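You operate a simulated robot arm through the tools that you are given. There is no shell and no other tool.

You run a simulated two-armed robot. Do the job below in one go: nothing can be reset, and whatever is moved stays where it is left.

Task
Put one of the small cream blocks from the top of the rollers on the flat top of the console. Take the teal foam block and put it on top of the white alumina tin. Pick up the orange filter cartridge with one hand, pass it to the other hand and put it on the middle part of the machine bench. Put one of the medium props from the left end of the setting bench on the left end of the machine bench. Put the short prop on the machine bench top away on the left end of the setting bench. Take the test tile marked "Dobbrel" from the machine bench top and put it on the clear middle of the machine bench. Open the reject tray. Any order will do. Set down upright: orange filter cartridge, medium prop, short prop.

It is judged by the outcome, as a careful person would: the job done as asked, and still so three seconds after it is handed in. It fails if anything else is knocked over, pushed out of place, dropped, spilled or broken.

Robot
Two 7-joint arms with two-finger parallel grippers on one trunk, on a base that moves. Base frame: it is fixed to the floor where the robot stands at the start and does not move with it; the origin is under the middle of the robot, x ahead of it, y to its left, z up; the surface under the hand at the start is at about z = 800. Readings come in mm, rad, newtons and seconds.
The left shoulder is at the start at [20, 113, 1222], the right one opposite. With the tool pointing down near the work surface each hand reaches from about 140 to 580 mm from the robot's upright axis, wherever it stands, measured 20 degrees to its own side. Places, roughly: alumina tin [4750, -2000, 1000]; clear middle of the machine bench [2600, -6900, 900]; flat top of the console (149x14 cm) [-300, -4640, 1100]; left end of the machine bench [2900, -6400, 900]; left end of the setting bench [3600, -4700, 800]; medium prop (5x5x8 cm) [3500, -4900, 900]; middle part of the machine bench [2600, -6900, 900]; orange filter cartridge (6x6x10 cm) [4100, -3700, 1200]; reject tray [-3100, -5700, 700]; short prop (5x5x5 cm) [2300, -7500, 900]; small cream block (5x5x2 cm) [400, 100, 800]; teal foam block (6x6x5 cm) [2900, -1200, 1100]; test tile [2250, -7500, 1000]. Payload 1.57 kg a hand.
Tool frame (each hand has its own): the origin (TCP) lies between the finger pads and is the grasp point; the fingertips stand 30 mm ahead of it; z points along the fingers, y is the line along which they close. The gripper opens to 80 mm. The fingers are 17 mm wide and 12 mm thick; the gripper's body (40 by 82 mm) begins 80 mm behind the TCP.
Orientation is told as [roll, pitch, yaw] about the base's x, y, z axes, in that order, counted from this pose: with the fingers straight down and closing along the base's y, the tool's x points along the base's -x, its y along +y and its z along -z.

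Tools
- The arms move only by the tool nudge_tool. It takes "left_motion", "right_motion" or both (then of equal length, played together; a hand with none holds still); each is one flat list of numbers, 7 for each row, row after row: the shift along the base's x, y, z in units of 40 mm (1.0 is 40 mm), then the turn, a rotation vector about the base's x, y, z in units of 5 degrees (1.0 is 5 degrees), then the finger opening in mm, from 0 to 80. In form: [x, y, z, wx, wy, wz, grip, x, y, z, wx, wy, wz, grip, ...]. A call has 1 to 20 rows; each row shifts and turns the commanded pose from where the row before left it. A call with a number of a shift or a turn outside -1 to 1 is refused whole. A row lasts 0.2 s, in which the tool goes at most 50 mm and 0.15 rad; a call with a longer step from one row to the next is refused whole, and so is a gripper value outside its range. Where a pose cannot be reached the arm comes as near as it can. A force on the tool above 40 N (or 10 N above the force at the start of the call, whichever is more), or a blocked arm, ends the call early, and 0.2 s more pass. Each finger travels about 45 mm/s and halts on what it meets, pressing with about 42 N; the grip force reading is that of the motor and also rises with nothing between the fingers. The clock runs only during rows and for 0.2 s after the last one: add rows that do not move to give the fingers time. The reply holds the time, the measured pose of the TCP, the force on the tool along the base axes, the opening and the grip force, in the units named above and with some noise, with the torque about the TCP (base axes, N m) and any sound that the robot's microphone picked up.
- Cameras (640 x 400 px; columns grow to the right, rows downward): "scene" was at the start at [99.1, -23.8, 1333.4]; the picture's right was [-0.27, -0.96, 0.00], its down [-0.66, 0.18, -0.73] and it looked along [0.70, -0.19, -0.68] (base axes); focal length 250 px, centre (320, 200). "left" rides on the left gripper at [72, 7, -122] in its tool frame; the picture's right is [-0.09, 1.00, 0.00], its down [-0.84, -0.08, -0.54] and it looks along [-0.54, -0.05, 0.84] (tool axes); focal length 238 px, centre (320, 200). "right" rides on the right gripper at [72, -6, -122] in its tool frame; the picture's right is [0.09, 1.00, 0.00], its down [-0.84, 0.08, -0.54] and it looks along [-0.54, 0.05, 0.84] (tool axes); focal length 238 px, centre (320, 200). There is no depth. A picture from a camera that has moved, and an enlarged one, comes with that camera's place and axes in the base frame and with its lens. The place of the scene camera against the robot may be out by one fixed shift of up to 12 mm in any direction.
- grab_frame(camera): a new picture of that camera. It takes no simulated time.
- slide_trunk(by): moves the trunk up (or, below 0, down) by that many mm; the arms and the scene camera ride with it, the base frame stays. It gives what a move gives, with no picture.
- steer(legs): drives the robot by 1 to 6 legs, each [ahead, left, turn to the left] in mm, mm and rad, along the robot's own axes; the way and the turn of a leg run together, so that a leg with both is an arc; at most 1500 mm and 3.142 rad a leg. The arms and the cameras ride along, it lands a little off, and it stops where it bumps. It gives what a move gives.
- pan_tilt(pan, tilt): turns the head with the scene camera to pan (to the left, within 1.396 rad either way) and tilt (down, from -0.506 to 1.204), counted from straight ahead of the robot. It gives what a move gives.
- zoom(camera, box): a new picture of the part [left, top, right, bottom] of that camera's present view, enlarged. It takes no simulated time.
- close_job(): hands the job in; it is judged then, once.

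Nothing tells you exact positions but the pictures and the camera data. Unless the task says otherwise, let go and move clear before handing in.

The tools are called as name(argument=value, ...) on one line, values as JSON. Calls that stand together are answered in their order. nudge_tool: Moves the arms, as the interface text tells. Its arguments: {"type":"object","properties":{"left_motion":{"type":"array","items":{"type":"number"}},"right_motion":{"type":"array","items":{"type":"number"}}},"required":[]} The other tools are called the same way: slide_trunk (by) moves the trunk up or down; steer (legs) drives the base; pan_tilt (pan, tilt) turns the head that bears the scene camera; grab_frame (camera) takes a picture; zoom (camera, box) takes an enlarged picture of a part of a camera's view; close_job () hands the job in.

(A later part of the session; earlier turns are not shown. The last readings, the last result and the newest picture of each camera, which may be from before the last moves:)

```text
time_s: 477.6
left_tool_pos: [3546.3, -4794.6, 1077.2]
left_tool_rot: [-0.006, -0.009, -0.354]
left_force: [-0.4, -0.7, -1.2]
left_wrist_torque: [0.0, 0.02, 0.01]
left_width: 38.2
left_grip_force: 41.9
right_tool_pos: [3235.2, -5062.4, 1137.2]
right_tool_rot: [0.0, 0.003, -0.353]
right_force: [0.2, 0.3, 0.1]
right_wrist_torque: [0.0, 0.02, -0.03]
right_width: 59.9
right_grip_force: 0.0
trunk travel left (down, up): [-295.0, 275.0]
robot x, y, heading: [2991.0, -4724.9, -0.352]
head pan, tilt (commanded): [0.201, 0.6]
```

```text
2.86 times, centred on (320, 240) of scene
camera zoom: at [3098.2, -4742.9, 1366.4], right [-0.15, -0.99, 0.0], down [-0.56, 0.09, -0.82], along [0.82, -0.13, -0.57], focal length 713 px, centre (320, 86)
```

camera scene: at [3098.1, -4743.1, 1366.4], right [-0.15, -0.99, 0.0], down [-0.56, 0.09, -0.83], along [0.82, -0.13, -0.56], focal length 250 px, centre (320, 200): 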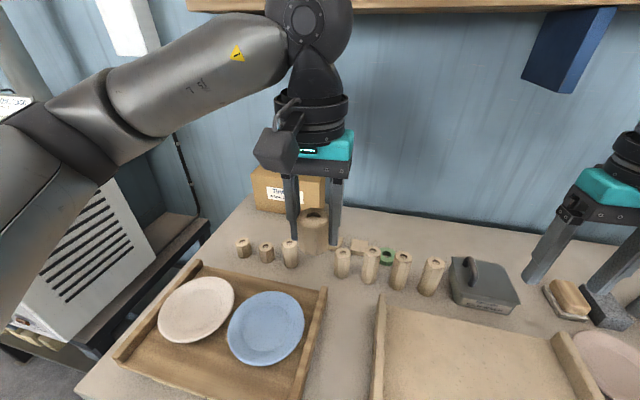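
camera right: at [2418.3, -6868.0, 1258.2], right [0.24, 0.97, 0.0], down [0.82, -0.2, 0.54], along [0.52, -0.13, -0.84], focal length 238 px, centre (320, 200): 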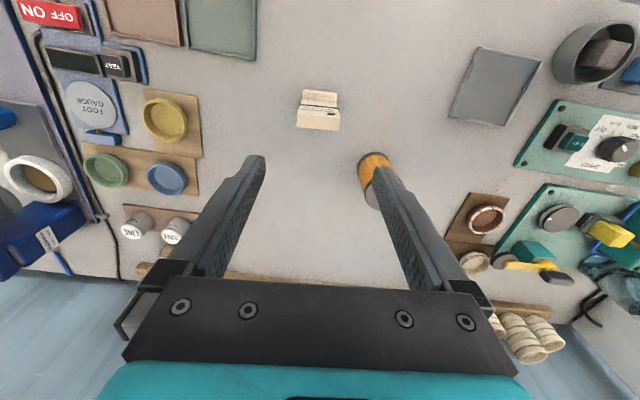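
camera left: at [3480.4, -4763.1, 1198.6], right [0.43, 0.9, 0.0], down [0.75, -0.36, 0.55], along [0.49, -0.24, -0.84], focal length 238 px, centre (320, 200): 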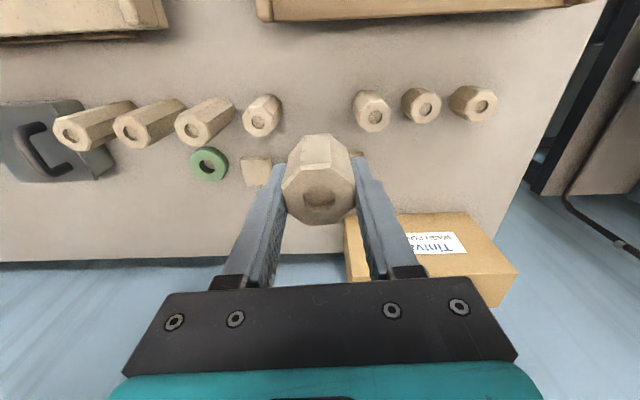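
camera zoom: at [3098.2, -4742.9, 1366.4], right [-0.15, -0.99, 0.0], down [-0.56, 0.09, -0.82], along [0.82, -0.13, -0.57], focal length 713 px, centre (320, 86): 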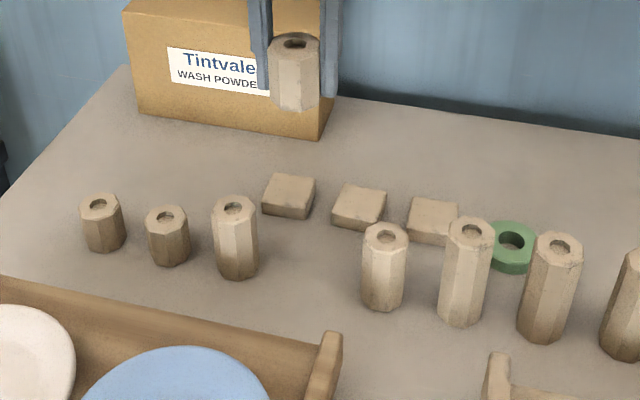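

The slot centre is at about [3545, -4798]; I'm within a few millimetres. I lower the prop into it.

nudge_tool(left_motion=[-0.04, -0.07, -1, 0, 0, 0, 30, 0, 0, -1, 0, 0, 0, 30, 0, 0, -1, 0, 0, 0, 30, 0, 0, -1, 0, 0, 0, 30, 0, 0, -0.8, 0, 0, 0, 30, 0, 0, 0, 0, 0, 0, 30])

grab_frame(camera="left")

zoom(camera="scene", box=[220, 170, 420, 310])

```text
time_s: 479.0
left_tool_pos: [3543.0, -4799.2, 881.8]
left_tool_rot: [-0.005, -0.008, -0.353]
left_force: [-0.9, -0.6, -0.9]
left_wrist_torque: [-0.01, 0.0, 0.02]
left_width: 38.2
left_grip_force: 41.6
right_tool_pos: [3234.3, -5062.1, 1137.6]
right_tool_rot: [0.001, 0.004, -0.353]
right_force: [-0.6, 0.1, 0.7]
right_wrist_torque: [-0.03, 0.0, 0.02]
right_width: 59.8
right_grip_force: 0.0
trunk travel left (down, up): [-295.0, 275.0]
robot x, y, heading: [2992.9, -4722.0, -0.354]
head pan, tilt (commanded): [0.201, 0.6]
```

```text
taken
camera left: at [3477.2, -4767.9, 1003.3], right [0.43, 0.9, 0.0], down [0.75, -0.36, 0.55], along [0.49, -0.24, -0.84], focal length 238 px, centre (320, 200)
```

left: 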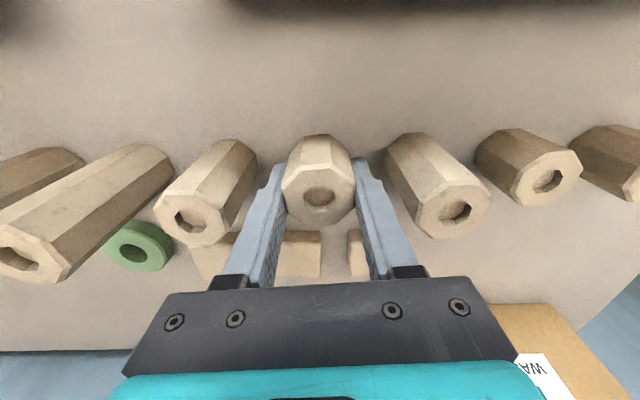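

```text
2.86 times, centred on (320, 240) of scene
camera zoom: at [3098.1, -4743.0, 1366.4], right [-0.15, -0.99, 0.0], down [-0.56, 0.09, -0.83], along [0.82, -0.13, -0.56], focal length 713 px, centre (320, 86)
```

zoom: 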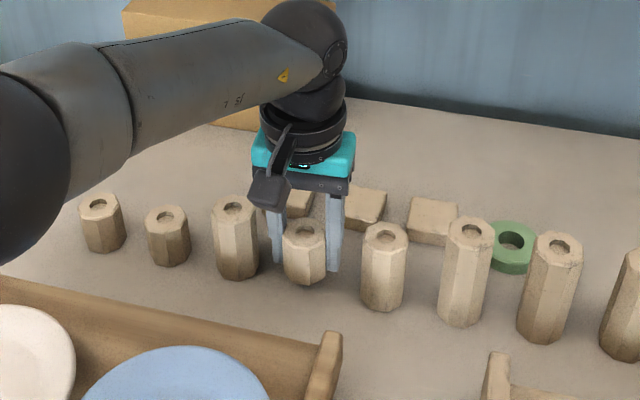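

It goes in neatly. I lower the last 25 mm in small steps.

nudge_tool(left_motion=[0, 0, -0.3, 0, 0, 0, 30, 0, 0, -0.25, 0, 0, 0, 30, 0, 0, 0, 0, 0, 0, 30])

nudge_tool(left_motion=[0, 0, -0.1, 0, 0, 0, 30, 0, 0, 0, 0, 0, 0, 30])

```text
time_s: 479.8
left_tool_pos: [3545.7, -4799.8, 860.1]
left_tool_rot: [-0.005, -0.006, -0.354]
left_force: [-0.4, -0.8, -0.6]
left_wrist_torque: [-0.01, -0.04, 0.01]
left_width: 38.0
left_grip_force: 42.2
right_tool_pos: [3233.9, -5062.4, 1136.9]
right_tool_rot: [0.0, 0.003, -0.353]
right_force: [0.3, -1.1, -0.1]
right_wrist_torque: [0.01, -0.02, -0.03]
right_width: 60.0
right_grip_force: 0.0
trunk travel left (down, up): [-295.0, 275.0]
robot x, y, heading: [2987.4, -4730.0, -0.355]
head pan, tilt (commanded): [0.201, 0.6]
```

```text
time_s: 480.4
left_tool_pos: [3545.0, -4799.8, 858.0]
left_tool_rot: [-0.005, -0.009, -0.353]
left_force: [-0.3, 0.6, -1.3]
left_wrist_torque: [0.01, 0.03, 0.0]
left_width: 38.1
left_grip_force: 42.1
right_tool_pos: [3234.4, -5061.8, 1137.1]
right_tool_rot: [-0.001, 0.003, -0.351]
right_force: [-1.1, -0.2, 0.2]
right_wrist_torque: [0.0, 0.0, 0.0]
right_width: 60.1
right_grip_force: 0.1
trunk travel left (down, up): [-295.0, 275.0]
robot x, y, heading: [2995.4, -4721.7, -0.356]
head pan, tilt (commanded): [0.201, 0.6]
```

nudge_tool(left_motion=[0, 0, -0.08, 0, 0, 0, 30, 0, 0, 0, 0, 0, 0, 30])

nudge_tool(left_motion=[0, 0, -0.06, 0, 0, 0, 30, 0, 0, 0, 0, 0, 0, 30])

```text
time_s: 481.0
left_tool_pos: [3543.7, -4798.4, 854.2]
left_tool_rot: [-0.006, -0.011, -0.354]
left_force: [-0.1, 0.6, 4.5]
left_wrist_torque: [0.13, 0.07, -0.03]
left_width: 37.9
left_grip_force: 42.2
right_tool_pos: [3234.1, -5062.0, 1137.4]
right_tool_rot: [-0.001, 0.003, -0.352]
right_force: [0.4, 0.1, 0.2]
right_wrist_torque: [0.01, -0.01, 0.0]
right_width: 60.0
right_grip_force: 0.0
trunk travel left (down, up): [-295.0, 275.0]
robot x, y, heading: [2990.6, -4726.4, -0.354]
head pan, tilt (commanded): [0.201, 0.6]
```

```text
time_s: 481.6
left_tool_pos: [3545.0, -4799.4, 854.3]
left_tool_rot: [-0.005, -0.015, -0.353]
left_force: [-0.4, 3.5, 26.1]
left_wrist_torque: [0.5, 0.43, -0.03]
left_width: 38.2
left_grip_force: 42.1
right_tool_pos: [3232.7, -5061.8, 1138.0]
right_tool_rot: [-0.001, 0.0, -0.353]
right_force: [-0.7, 0.2, 0.7]
right_wrist_torque: [0.01, 0.04, 0.0]
right_width: 60.0
right_grip_force: 0.0
trunk travel left (down, up): [-295.0, 275.0]
robot x, y, heading: [2991.8, -4725.7, -0.352]
head pan, tilt (commanded): [0.201, 0.6]
```

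The prop stands on the bench. I ease off, open only to 54 mm (neighbours are near) and rise straight up.

nudge_tool(left_motion=[0, 0, 0.06, 0, 0, 0, 30, 0, 0, 0, 0, 0, 0, 30, 0, 0, 0, 0, 0, 0, 46, 0, 0, 0, 0, 0, 0, 54, 0, 0, 0, 0, 0, 0, 54, 0, 0, 0.3, 0, 0, 0, 54, 0, 0, 0.8, 0, 0, 0, 54, 0, 0, 1, 0, 0, 0, 54, 0, 0, 1, 0, 0, 0, 54, 0, 0, 1, 0, 0, 0, 54, 0, 0, 1, 0, 0, 0, 54, 0, 0, 0, 0, 0, 0, 54])

grab_frame(camera="left")

zoom(camera="scene", box=[220, 170, 420, 310])

```text
time_s: 484.2
left_tool_pos: [3545.3, -4797.9, 1057.3]
left_tool_rot: [-0.007, -0.009, -0.355]
left_force: [0.2, 0.3, -1.2]
left_wrist_torque: [0.0, 0.04, 0.0]
left_width: 53.7
left_grip_force: 0.2
right_tool_pos: [3235.0, -5062.4, 1137.8]
right_tool_rot: [0.001, 0.004, -0.354]
right_force: [0.3, -1.1, -1.4]
right_wrist_torque: [-0.02, -0.01, -0.01]
right_width: 60.3
right_grip_force: 0.0
trunk travel left (down, up): [-295.0, 275.0]
robot x, y, heading: [2994.1, -4723.8, -0.352]
head pan, tilt (commanded): [0.201, 0.6]
```

```text
taken
camera left: at [3479.3, -4767.2, 1179.7], right [0.43, 0.9, 0.0], down [0.76, -0.36, 0.55], along [0.49, -0.24, -0.84], focal length 238 px, centre (320, 200)
```

left: 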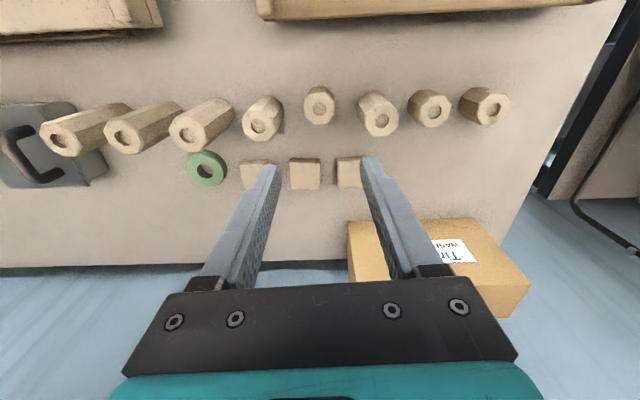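

```text
2.86 times, centred on (320, 240) of scene
camera zoom: at [3098.2, -4743.0, 1366.4], right [-0.15, -0.99, 0.0], down [-0.56, 0.09, -0.82], along [0.82, -0.13, -0.57], focal length 713 px, centre (320, 86)
```

zoom: 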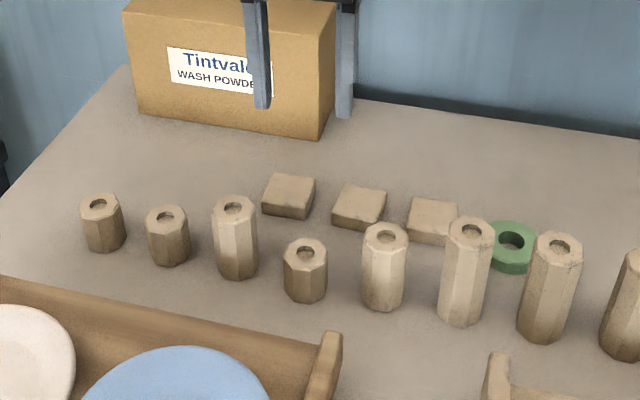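

The short prop stands in the row at the setting bench's left end. The last job is the reject tray, far on the other side; I retract the hands, back away and turn to travel there.

nudge_tool(left_motion=[-0.86, 0.32, 0.3, 0, 0, 0, 54, -0.86, 0.32, 0.3, 0, 0, 0, 54, -0.86, 0.32, 0.3, 0, 0, 0, 54, -0.86, 0.32, 0.3, 0, 0, 0, 54, -0.86, 0.32, 0, 0, 0, 0, 54, -0.86, 0.32, 0, 0, 0, 0, 54, 0, 0, 0, 0, 0, 0, 54])

steer(legs=[[-900, 0, 0], [0, 0, -1.57], [700, 0, 0]])

pan_tilt(pan=-0.6, tilt=0.25)

grab_frame(camera="scene")

pan_tilt(pan=-1.3, tilt=0.25)

grab_frame(camera="scene")

```text
time_s: 485.8
left_tool_pos: [3336.8, -4722.2, 1104.8]
left_tool_rot: [-0.005, -0.008, -0.352]
left_force: [-0.4, -0.7, 0.7]
left_wrist_torque: [0.0, 0.02, 0.03]
left_width: 54.1
left_grip_force: 0.1
right_tool_pos: [3234.4, -5062.5, 1137.4]
right_tool_rot: [0.0, 0.003, -0.351]
right_force: [0.6, 0.5, 0.7]
right_wrist_torque: [0.0, -0.01, 0.01]
right_width: 60.0
right_grip_force: 0.0
trunk travel left (down, up): [-295.0, 275.0]
robot x, y, heading: [2992.9, -4723.0, -0.358]
head pan, tilt (commanded): [0.201, 0.6]
```

```text
time_s: 497.9
left_tool_pos: [1854.4, -5401.5, 1106.0]
left_tool_rot: [-0.005, -0.009, -1.971]
left_force: [-1.2, 0.9, -0.4]
left_wrist_torque: [0.01, -0.01, 0.03]
left_width: 53.9
left_grip_force: 0.1
right_tool_pos: [1521.3, -5281.7, 1136.0]
right_tool_rot: [0.001, 0.004, -1.969]
right_force: [-0.9, 0.1, 0.3]
right_wrist_torque: [-0.01, 0.03, 0.02]
right_width: 60.0
right_grip_force: 0.0
trunk travel left (down, up): [-295.0, 275.0]
robot x, y, heading: [1867.9, -5055.0, -1.97]
head pan, tilt (commanded): [0.201, 0.6]
```

```text
time_s: 499.1
left_tool_pos: [1855.4, -5399.8, 1105.5]
left_tool_rot: [-0.005, -0.007, -1.967]
left_force: [0.1, 0.6, -0.7]
left_wrist_torque: [0.02, 0.0, 0.04]
left_width: 54.0
left_grip_force: 0.1
right_tool_pos: [1519.5, -5281.0, 1136.9]
right_tool_rot: [0.0, 0.004, -1.969]
right_force: [0.0, -0.5, 0.4]
right_wrist_torque: [0.01, -0.03, -0.01]
right_width: 60.1
right_grip_force: 0.0
trunk travel left (down, up): [-295.0, 275.0]
robot x, y, heading: [1868.4, -5051.0, -1.972]
head pan, tilt (commanded): [-0.6, 0.25]
```

```text
taken
camera scene: at [1795.8, -5115.4, 1398.6], right [-0.54, 0.84, 0.0], down [0.21, 0.13, -0.97], along [-0.81, -0.52, -0.25], focal length 250 px, centre (320, 200)
```

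scene: 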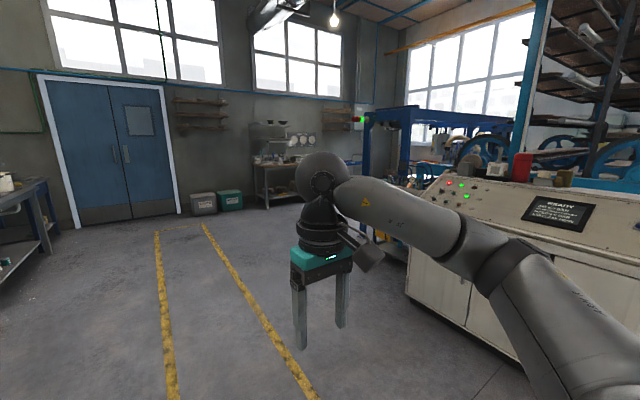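

```text
time_s: 500.1
left_tool_pos: [1855.1, -5399.0, 1105.7]
left_tool_rot: [-0.004, -0.009, -1.971]
left_force: [0.0, 0.5, -0.2]
left_wrist_torque: [-0.03, 0.0, 0.0]
left_width: 54.0
left_grip_force: 0.2
right_tool_pos: [1520.9, -5281.4, 1136.7]
right_tool_rot: [0.002, 0.004, -1.968]
right_force: [-0.5, 0.8, 0.3]
right_wrist_torque: [-0.02, -0.02, 0.02]
right_width: 60.2
right_grip_force: 0.0
trunk travel left (down, up): [-295.0, 275.0]
robot x, y, heading: [1869.9, -5055.7, -1.967]
head pan, tilt (commanded): [-1.3, 0.25]
```

```text
taken
camera scene: at [1781.7, -5053.0, 1398.6], right [0.13, 0.99, 0.0], down [0.24, -0.03, -0.97], along [-0.96, 0.12, -0.25], focal length 250 px, centre (320, 200)
```

scene: 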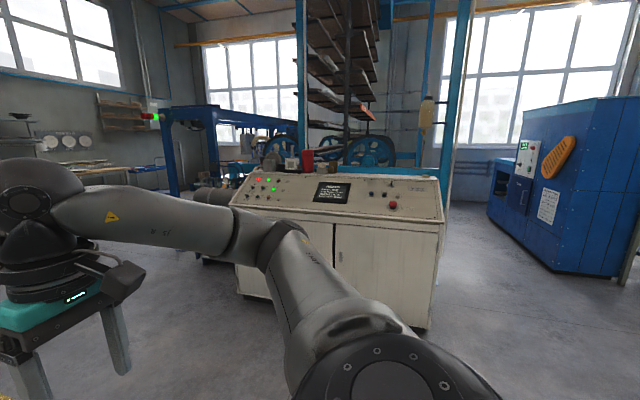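

The reject tray should be beyond the console and the blue gantry, near the window wall. I drive along the aisle to the door end to see behind them.

steer(legs=[[1400, -300, 0.05], [700, -500, 0]])

pan_tilt(pan=-1.2, tilt=0.25)

grab_frame(camera="scene")

pan_tilt(pan=-0.4, tilt=0.25)

grab_frame(camera="scene")

```text
time_s: 511.4
left_tool_pos: [287.2, -7018.6, 1105.8]
left_tool_rot: [-0.006, -0.009, -1.986]
left_force: [0.4, -0.2, -0.4]
left_wrist_torque: [0.03, -0.03, 0.0]
left_width: 53.8
left_grip_force: 0.1
right_tool_pos: [-44.2, -6894.0, 1138.2]
right_tool_rot: [0.001, 0.005, -1.985]
right_force: [-0.2, 0.2, 0.5]
right_wrist_torque: [0.0, 0.0, 0.0]
right_width: 60.2
right_grip_force: 0.1
trunk travel left (down, up): [-295.0, 275.0]
robot x, y, heading: [307.6, -6670.9, -1.984]
head pan, tilt (commanded): [-1.3, 0.25]
```

```text
time_s: 512.1
left_tool_pos: [287.7, -7018.1, 1105.1]
left_tool_rot: [-0.004, -0.009, -1.988]
left_force: [0.9, -0.2, 0.1]
left_wrist_torque: [0.01, 0.01, 0.01]
left_width: 54.1
left_grip_force: 0.0
right_tool_pos: [-45.0, -6892.6, 1137.8]
right_tool_rot: [0.0, 0.003, -1.982]
right_force: [0.4, 0.3, 0.5]
right_wrist_torque: [-0.01, 0.02, 0.0]
right_width: 59.9
right_grip_force: 0.0
trunk travel left (down, up): [-295.0, 275.0]
robot x, y, heading: [307.8, -6674.8, -1.988]
head pan, tilt (commanded): [-1.201, 0.25]
```

```text
taken
camera scene: at [219.3, -6678.9, 1398.6], right [0.05, 1.0, 0.0], down [0.25, -0.01, -0.97], along [-0.97, 0.05, -0.25], focal length 250 px, centre (320, 200)
```

scene: 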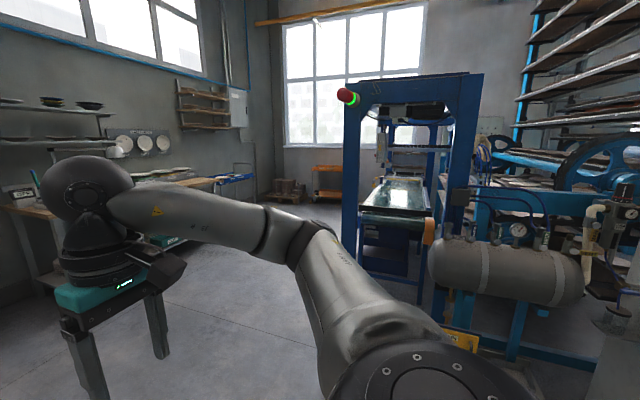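

```text
time_s: 513.2
left_tool_pos: [286.9, -7019.7, 1104.9]
left_tool_rot: [-0.004, -0.01, -1.987]
left_force: [-0.1, 0.1, -0.4]
left_wrist_torque: [0.01, 0.0, -0.01]
left_width: 53.9
left_grip_force: 0.2
right_tool_pos: [-45.4, -6893.3, 1137.4]
right_tool_rot: [0.0, 0.005, -1.983]
right_force: [0.2, 0.7, -0.7]
right_wrist_torque: [0.02, -0.01, 0.02]
right_width: 59.9
right_grip_force: 0.1
trunk travel left (down, up): [-295.0, 275.0]
robot x, y, heading: [305.9, -6674.5, -1.981]
head pan, tilt (commanded): [-0.4, 0.25]
```

```text
taken
camera scene: at [244.5, -6747.2, 1398.6], right [-0.68, 0.73, 0.0], down [0.18, 0.17, -0.97], along [-0.71, -0.66, -0.25], focal length 250 px, centre (320, 200)
```

scene: 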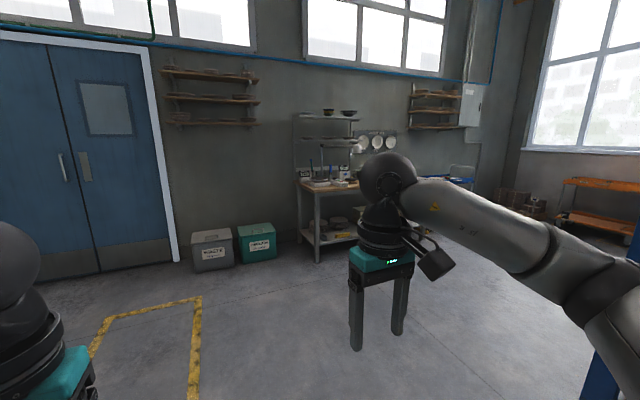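

The spot lies at the blue inspection station with the lit table. I zoom on it.

pan_tilt(pan=-1.2, tilt=0.25)

zoom(camera="scene", box=[310, 90, 510, 330])

```text
time_s: 514.3
left_tool_pos: [287.2, -7018.2, 1106.0]
left_tool_rot: [-0.006, -0.009, -1.986]
left_force: [-0.3, -0.5, -0.1]
left_wrist_torque: [-0.01, -0.01, -0.01]
left_width: 54.0
left_grip_force: 0.0
right_tool_pos: [-44.1, -6894.0, 1137.1]
right_tool_rot: [0.001, 0.003, -1.984]
right_force: [-0.5, -0.4, 0.1]
right_wrist_torque: [0.01, -0.01, -0.01]
right_width: 59.7
right_grip_force: 0.1
trunk travel left (down, up): [-295.0, 275.0]
robot x, y, heading: [310.5, -6669.5, -1.982]
head pan, tilt (commanded): [-1.201, 0.25]
```

```text
1.67 times, centred on (410, 210) of scene
camera zoom: at [219.3, -6679.1, 1398.6], right [0.05, 1.0, 0.0], down [0.25, -0.01, -0.97], along [-0.97, 0.04, -0.25], focal length 416 px, centre (170, 183)
```

zoom: 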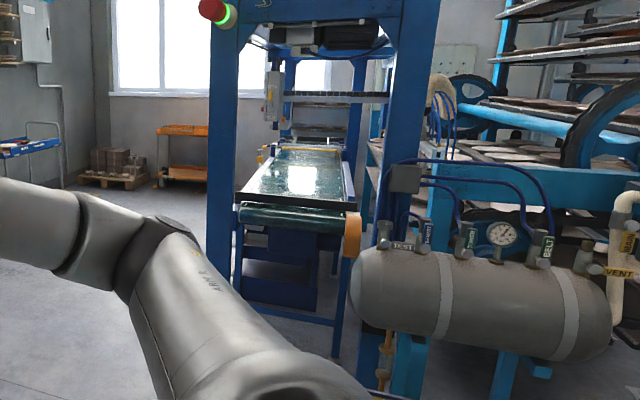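

A short conveyor runs through the gantry; the tray should be at its far end. I drive around it on the open floor towards the window side.

steer(legs=[[0, 0, 0.064], [950, 0, 0], [0, 0, -1.57], [1500, 0, 0]])

pan_tilt(pan=-0.5, tilt=0.3)

grab_frame(camera="scene")

pan_tilt(pan=0.1, tilt=0.3)

grab_frame(camera="scene")

```text
time_s: 530.5
left_tool_pos: [-1720.6, -6964.7, 1106.4]
left_tool_rot: [-0.003, -0.008, 2.735]
left_force: [0.6, -0.6, 0.2]
left_wrist_torque: [-0.01, 0.02, 0.01]
left_width: 54.2
left_grip_force: 0.0
right_tool_pos: [-1600.4, -6631.3, 1136.5]
right_tool_rot: [0.0, 0.003, 2.736]
right_force: [-0.2, -0.1, 0.9]
right_wrist_torque: [0.0, 0.05, 0.03]
right_width: 60.0
right_grip_force: 0.0
trunk travel left (down, up): [-295.0, 275.0]
robot x, y, heading: [-1376.2, -6980.2, 2.738]
head pan, tilt (commanded): [-1.201, 0.25]
```

```text
time_s: 531.5
left_tool_pos: [-1720.2, -6965.3, 1106.2]
left_tool_rot: [-0.006, -0.009, 2.735]
left_force: [-0.4, -0.3, 0.0]
left_wrist_torque: [0.01, -0.01, -0.01]
left_width: 54.0
left_grip_force: 0.0
right_tool_pos: [-1600.5, -6631.3, 1138.5]
right_tool_rot: [0.0, 0.004, 2.739]
right_force: [-0.1, -0.9, 0.4]
right_wrist_torque: [-0.01, -0.02, -0.03]
right_width: 60.0
right_grip_force: 0.0
trunk travel left (down, up): [-295.0, 275.0]
robot x, y, heading: [-1374.6, -6985.3, 2.732]
head pan, tilt (commanded): [-0.499, 0.3]
```

```text
taken
camera scene: at [-1433.1, -6906.1, 1393.9], right [0.79, 0.62, 0.0], down [0.18, -0.23, -0.96], along [-0.59, 0.75, -0.3], focal length 250 px, centre (320, 200)
```

scene: 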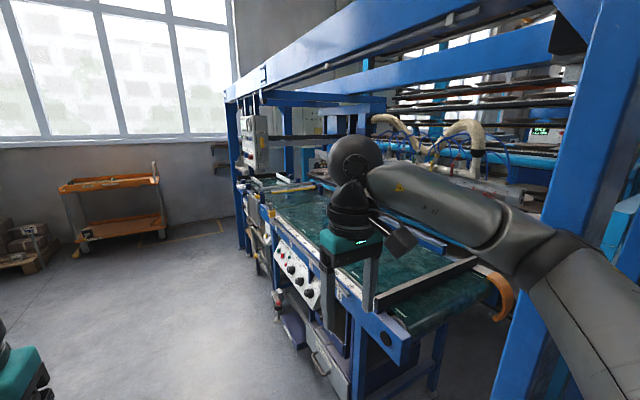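

```text
time_s: 532.5
left_tool_pos: [-1721.3, -6964.6, 1105.0]
left_tool_rot: [-0.005, -0.008, 2.734]
left_force: [-0.4, -0.3, 0.2]
left_wrist_torque: [-0.01, -0.04, -0.02]
left_width: 54.0
left_grip_force: 0.0
right_tool_pos: [-1599.4, -6632.6, 1137.2]
right_tool_rot: [0.001, 0.005, 2.737]
right_force: [0.7, -1.1, 0.1]
right_wrist_torque: [-0.01, 0.0, 0.02]
right_width: 60.1
right_grip_force: 0.0
trunk travel left (down, up): [-295.0, 275.0]
robot x, y, heading: [-1377.3, -6979.2, 2.736]
head pan, tilt (commanded): [0.099, 0.3]
```

```text
taken
camera scene: at [-1464.6, -6951.3, 1393.9], right [0.3, 0.95, 0.0], down [0.28, -0.09, -0.96], along [-0.91, 0.29, -0.3], focal length 250 px, centre (320, 200)
```

scene: 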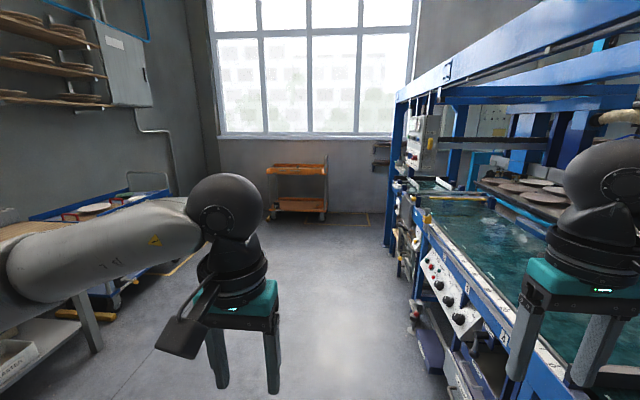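

The line's side with a control panel is to my right; the tray should be near its far end. I keep a safe distance and drive further towards the window.

steer(legs=[[0, 200, 0.055], [1300, 0, 0]])

pan_tilt(pan=-0.9, tilt=0.4)

grab_frame(camera="scene")

pan_tilt(pan=-0.3, tilt=0.4)

grab_frame(camera="scene")

```text
time_s: 540.4
left_tool_pos: [-3034.9, -6737.5, 1106.3]
left_tool_rot: [-0.004, -0.008, 2.812]
left_force: [0.6, -0.1, 1.3]
left_wrist_torque: [-0.01, -0.01, 0.03]
left_width: 54.1
left_grip_force: 0.0
right_tool_pos: [-2938.6, -6394.3, 1137.0]
right_tool_rot: [0.0, 0.003, 2.812]
right_force: [0.2, 0.7, -0.9]
right_wrist_torque: [-0.02, 0.01, 0.05]
right_width: 59.8
right_grip_force: 0.0
trunk travel left (down, up): [-295.0, 275.0]
robot x, y, heading: [-2687.1, -6725.6, 2.817]
head pan, tilt (commanded): [0.099, 0.3]
```

```text
time_s: 541.6
left_tool_pos: [-3033.2, -6735.5, 1105.7]
left_tool_rot: [-0.005, -0.01, 2.81]
left_force: [1.0, 0.0, 1.6]
left_wrist_torque: [0.04, -0.03, 0.01]
left_width: 54.0
left_grip_force: 0.0
right_tool_pos: [-2938.5, -6394.9, 1136.4]
right_tool_rot: [0.001, 0.003, 2.815]
right_force: [0.3, 0.7, 0.4]
right_wrist_torque: [-0.01, -0.01, 0.0]
right_width: 60.0
right_grip_force: 0.0
trunk travel left (down, up): [-295.0, 275.0]
robot x, y, heading: [-2687.3, -6725.8, 2.809]
head pan, tilt (commanded): [-0.901, 0.4]
```

```text
taken
camera scene: at [-2719.2, -6638.1, 1384.6], right [0.94, 0.33, 0.0], down [0.13, -0.37, -0.92], along [-0.31, 0.87, -0.39], focal length 250 px, centre (320, 200)
```

scene: 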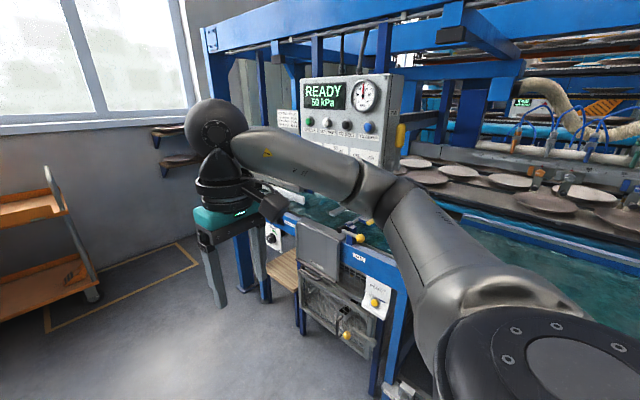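

```text
time_s: 542.6
left_tool_pos: [-3034.4, -6735.1, 1106.1]
left_tool_rot: [-0.005, -0.008, 2.81]
left_force: [0.1, 0.2, 0.4]
left_wrist_torque: [-0.02, -0.01, 0.0]
left_width: 54.0
left_grip_force: 0.0
right_tool_pos: [-2938.2, -6394.8, 1137.9]
right_tool_rot: [-0.001, 0.004, 2.813]
right_force: [0.3, 0.4, -0.4]
right_wrist_torque: [-0.01, -0.01, -0.04]
right_width: 60.1
right_grip_force: 0.0
trunk travel left (down, up): [-295.0, 275.0]
robot x, y, heading: [-2690.4, -6728.3, 2.808]
head pan, tilt (commanded): [-0.3, 0.4]
```

```text
taken
camera scene: at [-2763.0, -6670.8, 1384.6], right [0.59, 0.81, 0.0], down [0.31, -0.23, -0.92], along [-0.74, 0.54, -0.39], focal length 250 px, centre (320, 200)
```

scene: 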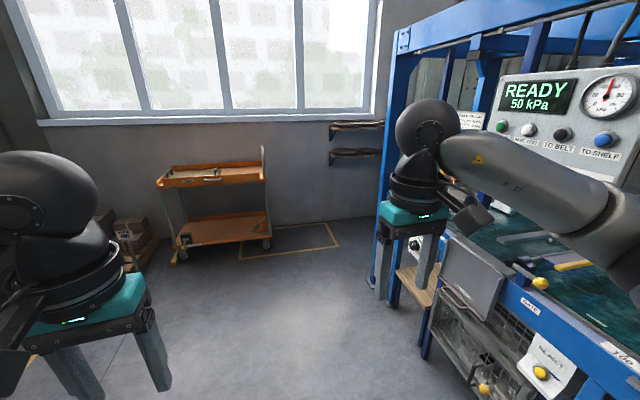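

I see a mesh basket with a "REJECT" sign, a yellow knob and a handle on the line's side. I drive level with it and turn to face it.

steer(legs=[[650, 0, 0], [0, 0, -1.58]])

pan_tilt(pan=0.0, tilt=0.6)

grab_frame(camera="scene")

zoom(camera="scene", box=[180, 130, 460, 350])

```text
time_s: 550.1
left_tool_pos: [-3314.3, -6164.6, 1104.5]
left_tool_rot: [-0.004, -0.009, 1.23]
left_force: [-0.3, 0.2, 0.0]
left_wrist_torque: [-0.03, 0.01, 0.0]
left_width: 54.2
left_grip_force: 0.1
right_tool_pos: [-2973.2, -6262.9, 1137.0]
right_tool_rot: [0.001, 0.006, 1.232]
right_force: [-0.6, 0.2, 0.3]
right_wrist_torque: [0.0, -0.02, 0.0]
right_width: 59.9
right_grip_force: 0.1
trunk travel left (down, up): [-295.0, 275.0]
robot x, y, heading: [-3307.4, -6509.7, 1.229]
head pan, tilt (commanded): [-0.3, 0.4]
```

```text
time_s: 550.9
left_tool_pos: [-3314.0, -6163.0, 1105.5]
left_tool_rot: [-0.005, -0.01, 1.232]
left_force: [-1.1, 0.1, 0.0]
left_wrist_torque: [-0.02, 0.02, -0.01]
left_width: 54.1
left_grip_force: 0.1
right_tool_pos: [-2972.8, -6262.3, 1138.3]
right_tool_rot: [0.0, 0.003, 1.233]
right_force: [-0.1, 0.9, 1.0]
right_wrist_torque: [0.02, -0.01, -0.02]
right_width: 60.0
right_grip_force: 0.0
trunk travel left (down, up): [-295.0, 275.0]
robot x, y, heading: [-3312.3, -6510.3, 1.232]
head pan, tilt (commanded): [0.0, 0.6]
```

```text
taken
camera scene: at [-3265.2, -6418.7, 1366.4], right [0.94, -0.33, 0.0], down [-0.19, -0.53, -0.83], along [0.28, 0.78, -0.56], focal length 250 px, centre (320, 200)
```

scene: 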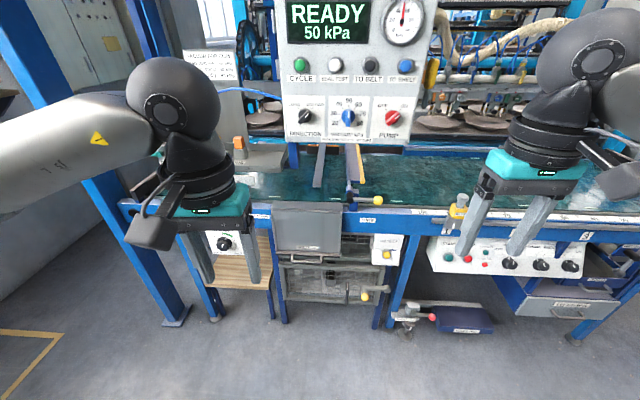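

```text
1.82 times, centred on (320, 240) of scene
camera zoom: at [-3265.2, -6418.7, 1366.4], right [0.94, -0.33, 0.0], down [-0.19, -0.53, -0.83], along [0.28, 0.78, -0.56], focal length 454 px, centre (320, 127)
```

zoom: 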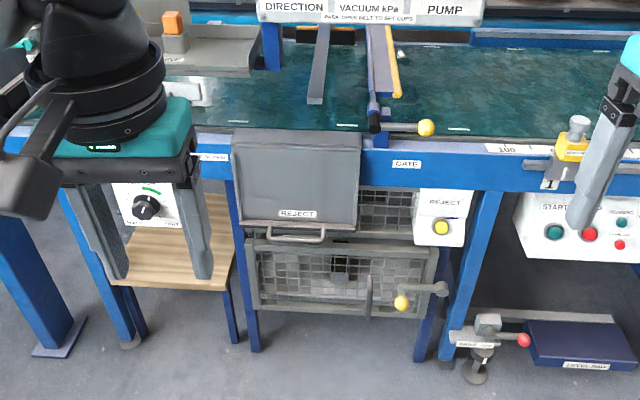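

I see the "REJECT" panel with a bow handle and a mesh cage with a latch lever below it. I move the left hand aside and look closely.

nudge_tool(left_motion=[-0.9, 0.2, 0.2, 0, 0, 0, 54, -0.9, 0.2, 0.2, 0, 0, 0, 54, -0.9, 0.1, 0.2, 0, 0, 0, 54, -0.6, 0, 0, 0, 0, 0, 54, 0, 0, 0, 0, 0, 0, 54])

zoom(camera="scene", box=[250, 180, 430, 330])

slide_trunk(by=-200)

pan_tilt(pan=0.0, tilt=0.45)

zoom(camera="scene", box=[240, 150, 440, 330])

```text
time_s: 552.1
left_tool_pos: [-3445.1, -6144.7, 1129.3]
left_tool_rot: [-0.005, -0.009, 1.231]
left_force: [-0.8, 0.4, 0.5]
left_wrist_torque: [0.0, 0.01, -0.01]
left_width: 53.9
left_grip_force: 0.0
right_tool_pos: [-2972.5, -6263.2, 1137.1]
right_tool_rot: [0.001, 0.003, 1.232]
right_force: [0.2, -0.3, 0.1]
right_wrist_torque: [-0.01, 0.0, -0.01]
right_width: 59.7
right_grip_force: 0.0
trunk travel left (down, up): [-295.0, 275.0]
robot x, y, heading: [-3306.4, -6508.5, 1.23]
head pan, tilt (commanded): [0.0, 0.6]
```

```text
2.67 times, centred on (340, 255) of scene
camera zoom: at [-3265.1, -6418.5, 1366.4], right [0.94, -0.33, 0.0], down [-0.19, -0.53, -0.82], along [0.28, 0.78, -0.57], focal length 665 px, centre (267, 53)
```

zoom: 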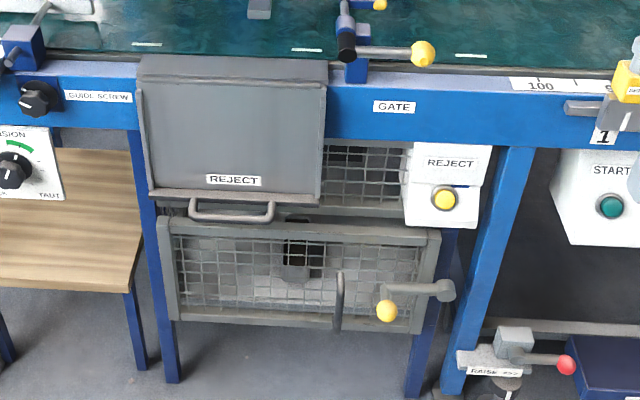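

```text
time_s: 554.2
left_tool_pos: [-3445.1, -6144.0, 930.9]
left_tool_rot: [-0.006, -0.009, 1.231]
left_force: [0.7, -0.8, 0.2]
left_wrist_torque: [0.02, 0.01, 0.0]
left_width: 53.7
left_grip_force: 0.0
right_tool_pos: [-2973.0, -6262.1, 937.3]
right_tool_rot: [0.001, 0.004, 1.232]
right_force: [1.5, 0.0, -0.1]
right_wrist_torque: [0.0, 0.01, 0.01]
right_width: 60.0
right_grip_force: 0.0
trunk travel left (down, up): [-95.0, 475.0]
robot x, y, heading: [-3308.1, -6511.3, 1.233]
head pan, tilt (commanded): [0.0, 0.6]
```

```text
time_s: 554.9
left_tool_pos: [-3444.6, -6143.6, 929.6]
left_tool_rot: [-0.006, -0.01, 1.232]
left_force: [-0.5, 0.3, 0.2]
left_wrist_torque: [0.0, -0.01, 0.0]
left_width: 53.8
left_grip_force: 0.0
right_tool_pos: [-2974.0, -6262.1, 938.0]
right_tool_rot: [0.003, 0.004, 1.233]
right_force: [-0.2, 1.0, 0.2]
right_wrist_torque: [0.0, 0.01, 0.02]
right_width: 59.8
right_grip_force: 0.0
trunk travel left (down, up): [-95.0, 475.0]
robot x, y, heading: [-3305.5, -6508.7, 1.228]
head pan, tilt (commanded): [0.0, 0.45]
```

```text
2.22 times, centred on (340, 240) of scene
camera zoom: at [-3264.1, -6415.3, 1179.9], right [0.94, -0.33, 0.0], down [-0.15, -0.41, -0.9], along [0.3, 0.85, -0.44], focal length 554 px, centre (276, 111)
```

zoom: 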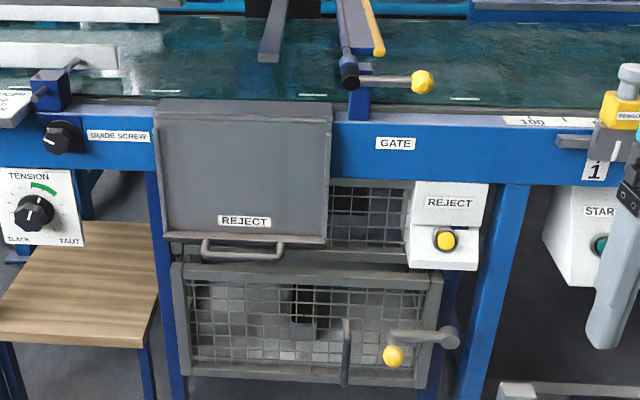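

The tray front is a vertical gray "REJECT" panel (z ≈ 577–813) with a bow handle at about [-3077, -5727, 572], just above the cage's top rail. I drive closer and tilt the left hand to hook the handle from above with closed fingers.

steer(legs=[[220, 0, 0]])

nudge_tool(left_motion=[0.8, 0.1, 0, 0.943, -0.334, 0, 40, 0.8, 0.1, 0, 0.943, -0.334, 0, 20, 0.8, 0.1, 0, 0.943, -0.334, 0, 5, 0.8, 0.1, 0, 0.943, -0.334, 0, 0, 0.8, 0.1, 0, 0.943, -0.334, 0, 0, 0, 0, 0, 0.943, -0.334, 0, 0, 0, 0, 0, 0, 0, 0, 0])

pan_tilt(pan=0.15, tilt=0.8)

grab_frame(camera="scene")

grab_frame(camera="left")

```text
time_s: 556.6
left_tool_pos: [-3370.2, -5930.8, 929.4]
left_tool_rot: [-0.006, -0.008, 1.228]
left_force: [-0.1, 0.2, -0.3]
left_wrist_torque: [0.01, 0.01, -0.05]
left_width: 54.0
left_grip_force: 0.1
right_tool_pos: [-2897.6, -6052.4, 936.8]
right_tool_rot: [0.0, 0.003, 1.232]
right_force: [0.3, 0.0, -0.5]
right_wrist_torque: [0.0, 0.02, 0.05]
right_width: 60.0
right_grip_force: 0.0
trunk travel left (down, up): [-95.0, 475.0]
robot x, y, heading: [-3232.9, -6300.0, 1.23]
head pan, tilt (commanded): [0.0, 0.45]
```

```text
time_s: 558.2
left_tool_pos: [-3209.8, -5912.5, 928.7]
left_tool_rot: [-0.006, -0.534, 1.229]
left_force: [0.4, -0.9, 0.2]
left_wrist_torque: [0.02, -0.02, -0.02]
left_width: 0.0
left_grip_force: 21.6
right_tool_pos: [-2898.3, -6052.7, 938.0]
right_tool_rot: [0.0, 0.002, 1.229]
right_force: [-0.6, -1.0, -0.5]
right_wrist_torque: [0.01, 0.01, 0.01]
right_width: 60.1
right_grip_force: 0.1
trunk travel left (down, up): [-95.0, 475.0]
robot x, y, heading: [-3233.7, -6299.5, 1.23]
head pan, tilt (commanded): [0.0, 0.45]
```

```text
time_s: 559.1
left_tool_pos: [-3209.3, -5912.5, 929.9]
left_tool_rot: [-0.006, -0.532, 1.228]
left_force: [-0.5, -0.3, 0.1]
left_wrist_torque: [0.02, 0.01, -0.02]
left_width: 0.2
left_grip_force: 20.9
right_tool_pos: [-2897.1, -6052.5, 938.8]
right_tool_rot: [0.0, 0.003, 1.23]
right_force: [0.3, 0.0, 0.4]
right_wrist_torque: [0.03, -0.02, -0.01]
right_width: 60.0
right_grip_force: 0.1
trunk travel left (down, up): [-95.0, 475.0]
robot x, y, heading: [-3234.2, -6297.3, 1.231]
head pan, tilt (commanded): [0.15, 0.799]
```

```text
taken
camera scene: at [-3204.4, -6212.0, 1149.6], right [0.98, -0.19, 0.0], down [-0.14, -0.7, -0.7], along [0.13, 0.68, -0.72], focal length 250 px, centre (320, 200)
```

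scene: 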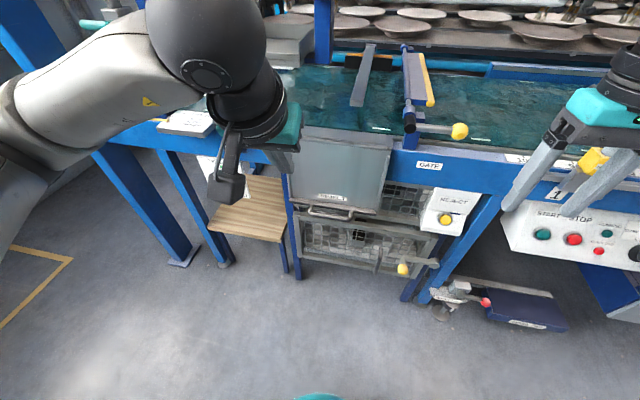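

```text
taken
camera left: at [-3258.2, -6027.9, 997.5], right [-0.91, 0.41, 0.04], down [0.22, 0.4, 0.89], along [0.35, 0.82, -0.45], focal length 238 px, centre (320, 200)
```

left: 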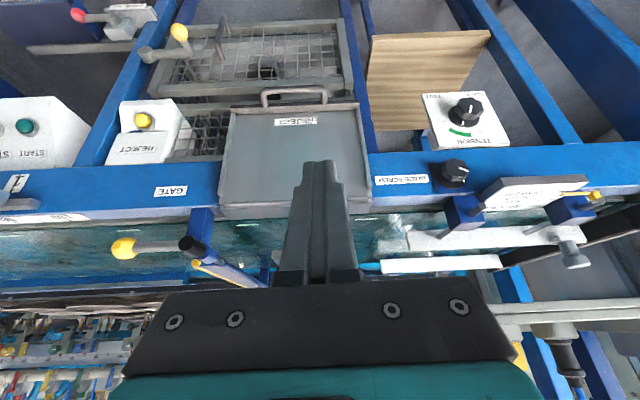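

I zoom on the handle with the left camera.

zoom(camera="left", box=[200, 50, 400, 220])

zoom(camera="scene", box=[270, 120, 450, 280])

```text
2.35 times, centred on (300, 135) of left
camera zoom: at [-3258.2, -6027.9, 997.5], right [-0.91, 0.41, 0.04], down [0.22, 0.4, 0.89], along [0.35, 0.82, -0.45], focal length 561 px, centre (367, 353)
```

zoom: 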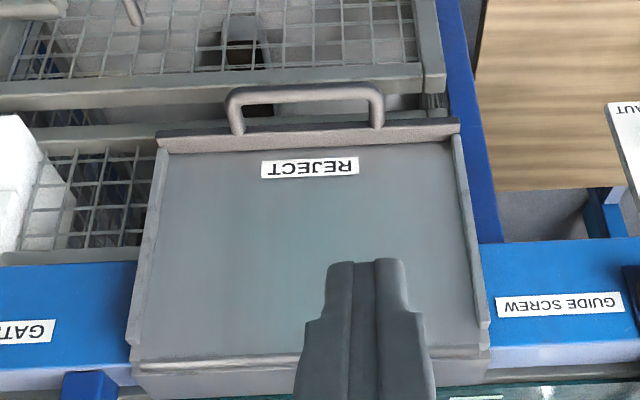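

```text
2.50 times, centred on (360, 200) of scene
camera zoom: at [-3204.4, -6212.0, 1149.6], right [0.98, -0.19, 0.0], down [-0.14, -0.7, -0.7], along [0.13, 0.68, -0.72], focal length 624 px, centre (220, 200)
```

zoom: 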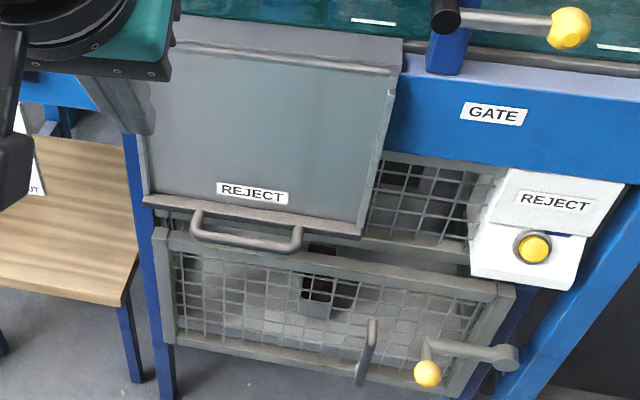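

The REJECT panel has side rims, a bottom lip with the handle and a hinge-like top edge, so it probably swings up into a tray (or slides out). I will pinch the handle bar with the left fingers across it. I lower the trunk and turn the left hand accordingly.

slide_trunk(by=-90)

nudge_tool(left_motion=[-0.1, -0.3, 0.2, -0.943, 0.334, 0, 10, -0.1, -0.3, 0.2, -0.943, 0.334, 0, 20, -0.1, -0.3, 0.2, -0.943, 0.334, 0, 30, 0, 0, 0, -0.943, 0.334, 0, 40, 0, 0, 0, -0.943, 0.334, 0, 40, 0, 0, 0, -0.943, 0.334, 0, 40, 0, 0, 0, 0, 0, 1, 40, 0, 0, 0, 0, 0, 1, 40, 0, 0, 0, 0, 0, 1, 40, 0, 0, 0, 0, 0, 1, 40, 0, 0, 0, 0, 0, 1, 40, 0, 0, 0, 0, 0, 1, 40, 0, 0, 0, 0, 0, 1, 40, 0, 0, 0, 0, 0, 1, 40, 0, 0, 0, 0, 0, 1, 40, 0, 0, 0, 0, 0, 0, 40])

nudge_tool(left_motion=[0, 0, 0, 0, 0, 1, 40, 0, 0, 0, 0, 0, 1, 40, 0, 0, 0, 0, 0, 1, 40, 0, 0, 0, 0, 0, 1, 40, 0, 0, 0, 0, 0, 1, 40, 0, 0, 0, 0, 0, 1, 40, 0, 0, 0, 0, 0, 1, 40, 0, 0, 0, 0, 0, 1, 40, 0, 0, 0, 0, 0, 1, 40, 0, 0, 0, 0.943, -0.334, 0, 40, 0, 0, 0, 0.943, -0.334, 0, 40, 0, 0, 0, 0.943, -0.334, 0, 40, 0, 0, 0, 0.943, -0.334, 0, 40, 0, 0, 0, 0, 0, 0, 40])

grab_frame(camera="scene")

grab_frame(camera="left")

```text
time_s: 560.3
left_tool_pos: [-3209.7, -5912.7, 838.2]
left_tool_rot: [-0.006, -0.532, 1.229]
left_force: [-1.2, 0.0, 0.4]
left_wrist_torque: [-0.04, -0.01, 0.02]
left_width: 0.1
left_grip_force: 21.2
right_tool_pos: [-2895.8, -6052.0, 848.3]
right_tool_rot: [0.001, 0.003, 1.23]
right_force: [0.4, 0.2, 0.0]
right_wrist_torque: [0.02, -0.01, -0.01]
right_width: 59.9
right_grip_force: 0.0
trunk travel left (down, up): [-5.0, 565.0]
robot x, y, heading: [-3231.5, -6297.3, 1.224]
head pan, tilt (commanded): [0.15, 0.799]
```

```text
time_s: 563.7
left_tool_pos: [-3220.5, -5948.5, 862.7]
left_tool_rot: [-0.005, -0.008, 2.017]
left_force: [0.3, -0.3, 0.3]
left_wrist_torque: [0.05, -0.02, 0.01]
left_width: 40.3
left_grip_force: 0.1
right_tool_pos: [-2897.7, -6051.8, 846.5]
right_tool_rot: [0.0, 0.004, 1.23]
right_force: [-0.7, 0.1, -0.2]
right_wrist_torque: [0.01, 0.01, -0.04]
right_width: 60.1
right_grip_force: 0.0
trunk travel left (down, up): [-5.0, 565.0]
robot x, y, heading: [-3231.6, -6298.7, 1.229]
head pan, tilt (commanded): [0.15, 0.799]
```

```text
time_s: 566.7
left_tool_pos: [-3222.6, -5950.4, 863.1]
left_tool_rot: [-0.355, -0.007, 2.802]
left_force: [0.0, 0.2, 0.5]
left_wrist_torque: [-0.01, 0.03, -0.02]
left_width: 39.9
left_grip_force: 0.1
right_tool_pos: [-2897.6, -6052.7, 847.2]
right_tool_rot: [0.001, 0.005, 1.231]
right_force: [0.3, 0.8, -0.1]
right_wrist_torque: [0.02, 0.01, -0.06]
right_width: 59.8
right_grip_force: 0.1
trunk travel left (down, up): [-5.0, 565.0]
robot x, y, heading: [-3231.9, -6297.9, 1.232]
head pan, tilt (commanded): [0.15, 0.799]
```

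```text
taken
camera scene: at [-3204.5, -6212.1, 1059.5], right [0.98, -0.19, 0.0], down [-0.14, -0.7, -0.7], along [0.13, 0.68, -0.72], focal length 250 px, centre (320, 200)
```

scene: 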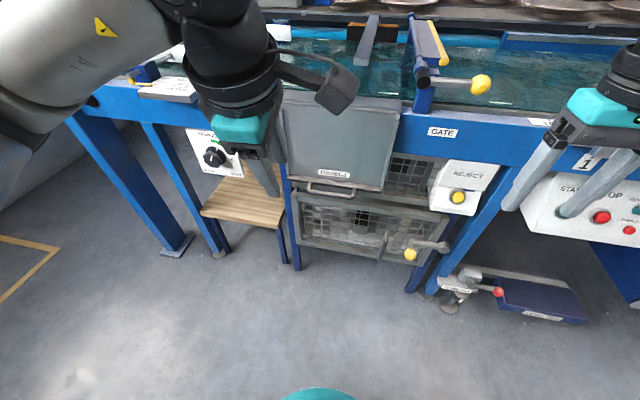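

```text
taken
camera left: at [-3169.9, -6020.2, 973.7], right [-0.4, -0.85, -0.35], down [-0.82, 0.17, 0.54], along [-0.4, 0.5, -0.77], focal length 238 px, centre (320, 200)
```

left: 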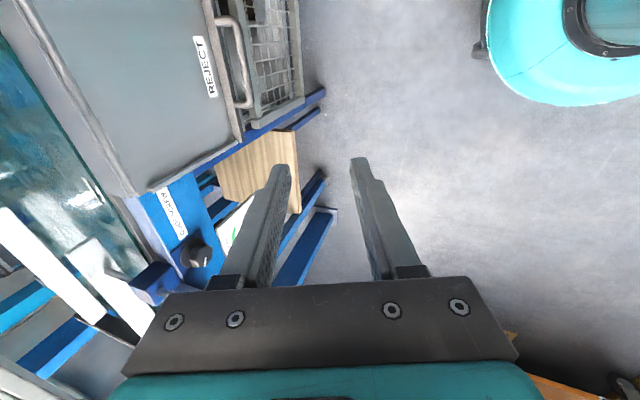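

The left camera shows the handle bow projecting from the tray's lower lip. I bring the open fingers to a point just above and in front of the bar.

nudge_tool(left_motion=[0.44, 0.64, -0.6, 0, 0, 0, 40, 0.44, 0.64, -0.6, 0, 0, 0, 40, 0.44, 0.64, -0.6, 0, 0, 0, 40, 0.44, 0.64, -0.6, 0, 0, 0, 40, 0.44, 0.64, -0.6, 0, 0, 0, 40, 0.44, 0.64, -0.6, 0, 0, 0, 40, 0.44, 0.64, -0.6, 0, 0, 0, 40, 0, 0, -0.6, 0, 0, 0, 40, 0, 0, 0, 0, 0, 0, 40, 0, 0, 0, 0, 0, 0, 40])

grab_frame(camera="left")

grab_frame(camera="scene")

```text
time_s: 568.9
left_tool_pos: [-3097.1, -5770.5, 669.0]
left_tool_rot: [-0.353, -0.008, 2.802]
left_force: [1.5, -0.5, 0.4]
left_wrist_torque: [-0.01, 0.0, 0.01]
left_width: 40.1
left_grip_force: 0.1
right_tool_pos: [-2898.3, -6052.7, 847.9]
right_tool_rot: [-0.001, 0.003, 1.231]
right_force: [0.5, 0.5, 0.3]
right_wrist_torque: [-0.02, 0.01, -0.02]
right_width: 60.0
right_grip_force: 0.2
trunk travel left (down, up): [-5.0, 565.0]
robot x, y, heading: [-3233.2, -6297.6, 1.23]
head pan, tilt (commanded): [0.15, 0.799]
```

```text
taken
camera left: at [-3043.8, -5841.6, 780.6], right [-0.4, -0.85, -0.34], down [-0.82, 0.17, 0.54], along [-0.4, 0.5, -0.77], focal length 238 px, centre (320, 200)
```

left: 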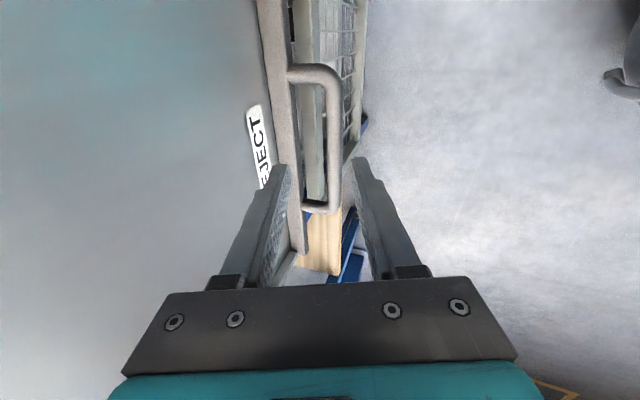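

```text
taken
camera scene: at [-3204.4, -6212.1, 1059.5], right [0.98, -0.19, 0.0], down [-0.14, -0.7, -0.7], along [0.13, 0.68, -0.72], focal length 250 px, centre (320, 200)
```

scene: 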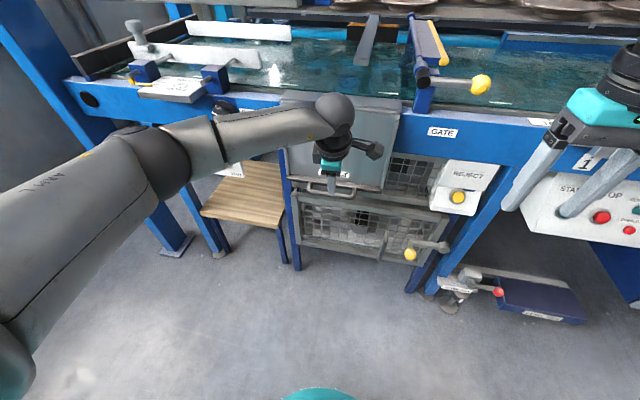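

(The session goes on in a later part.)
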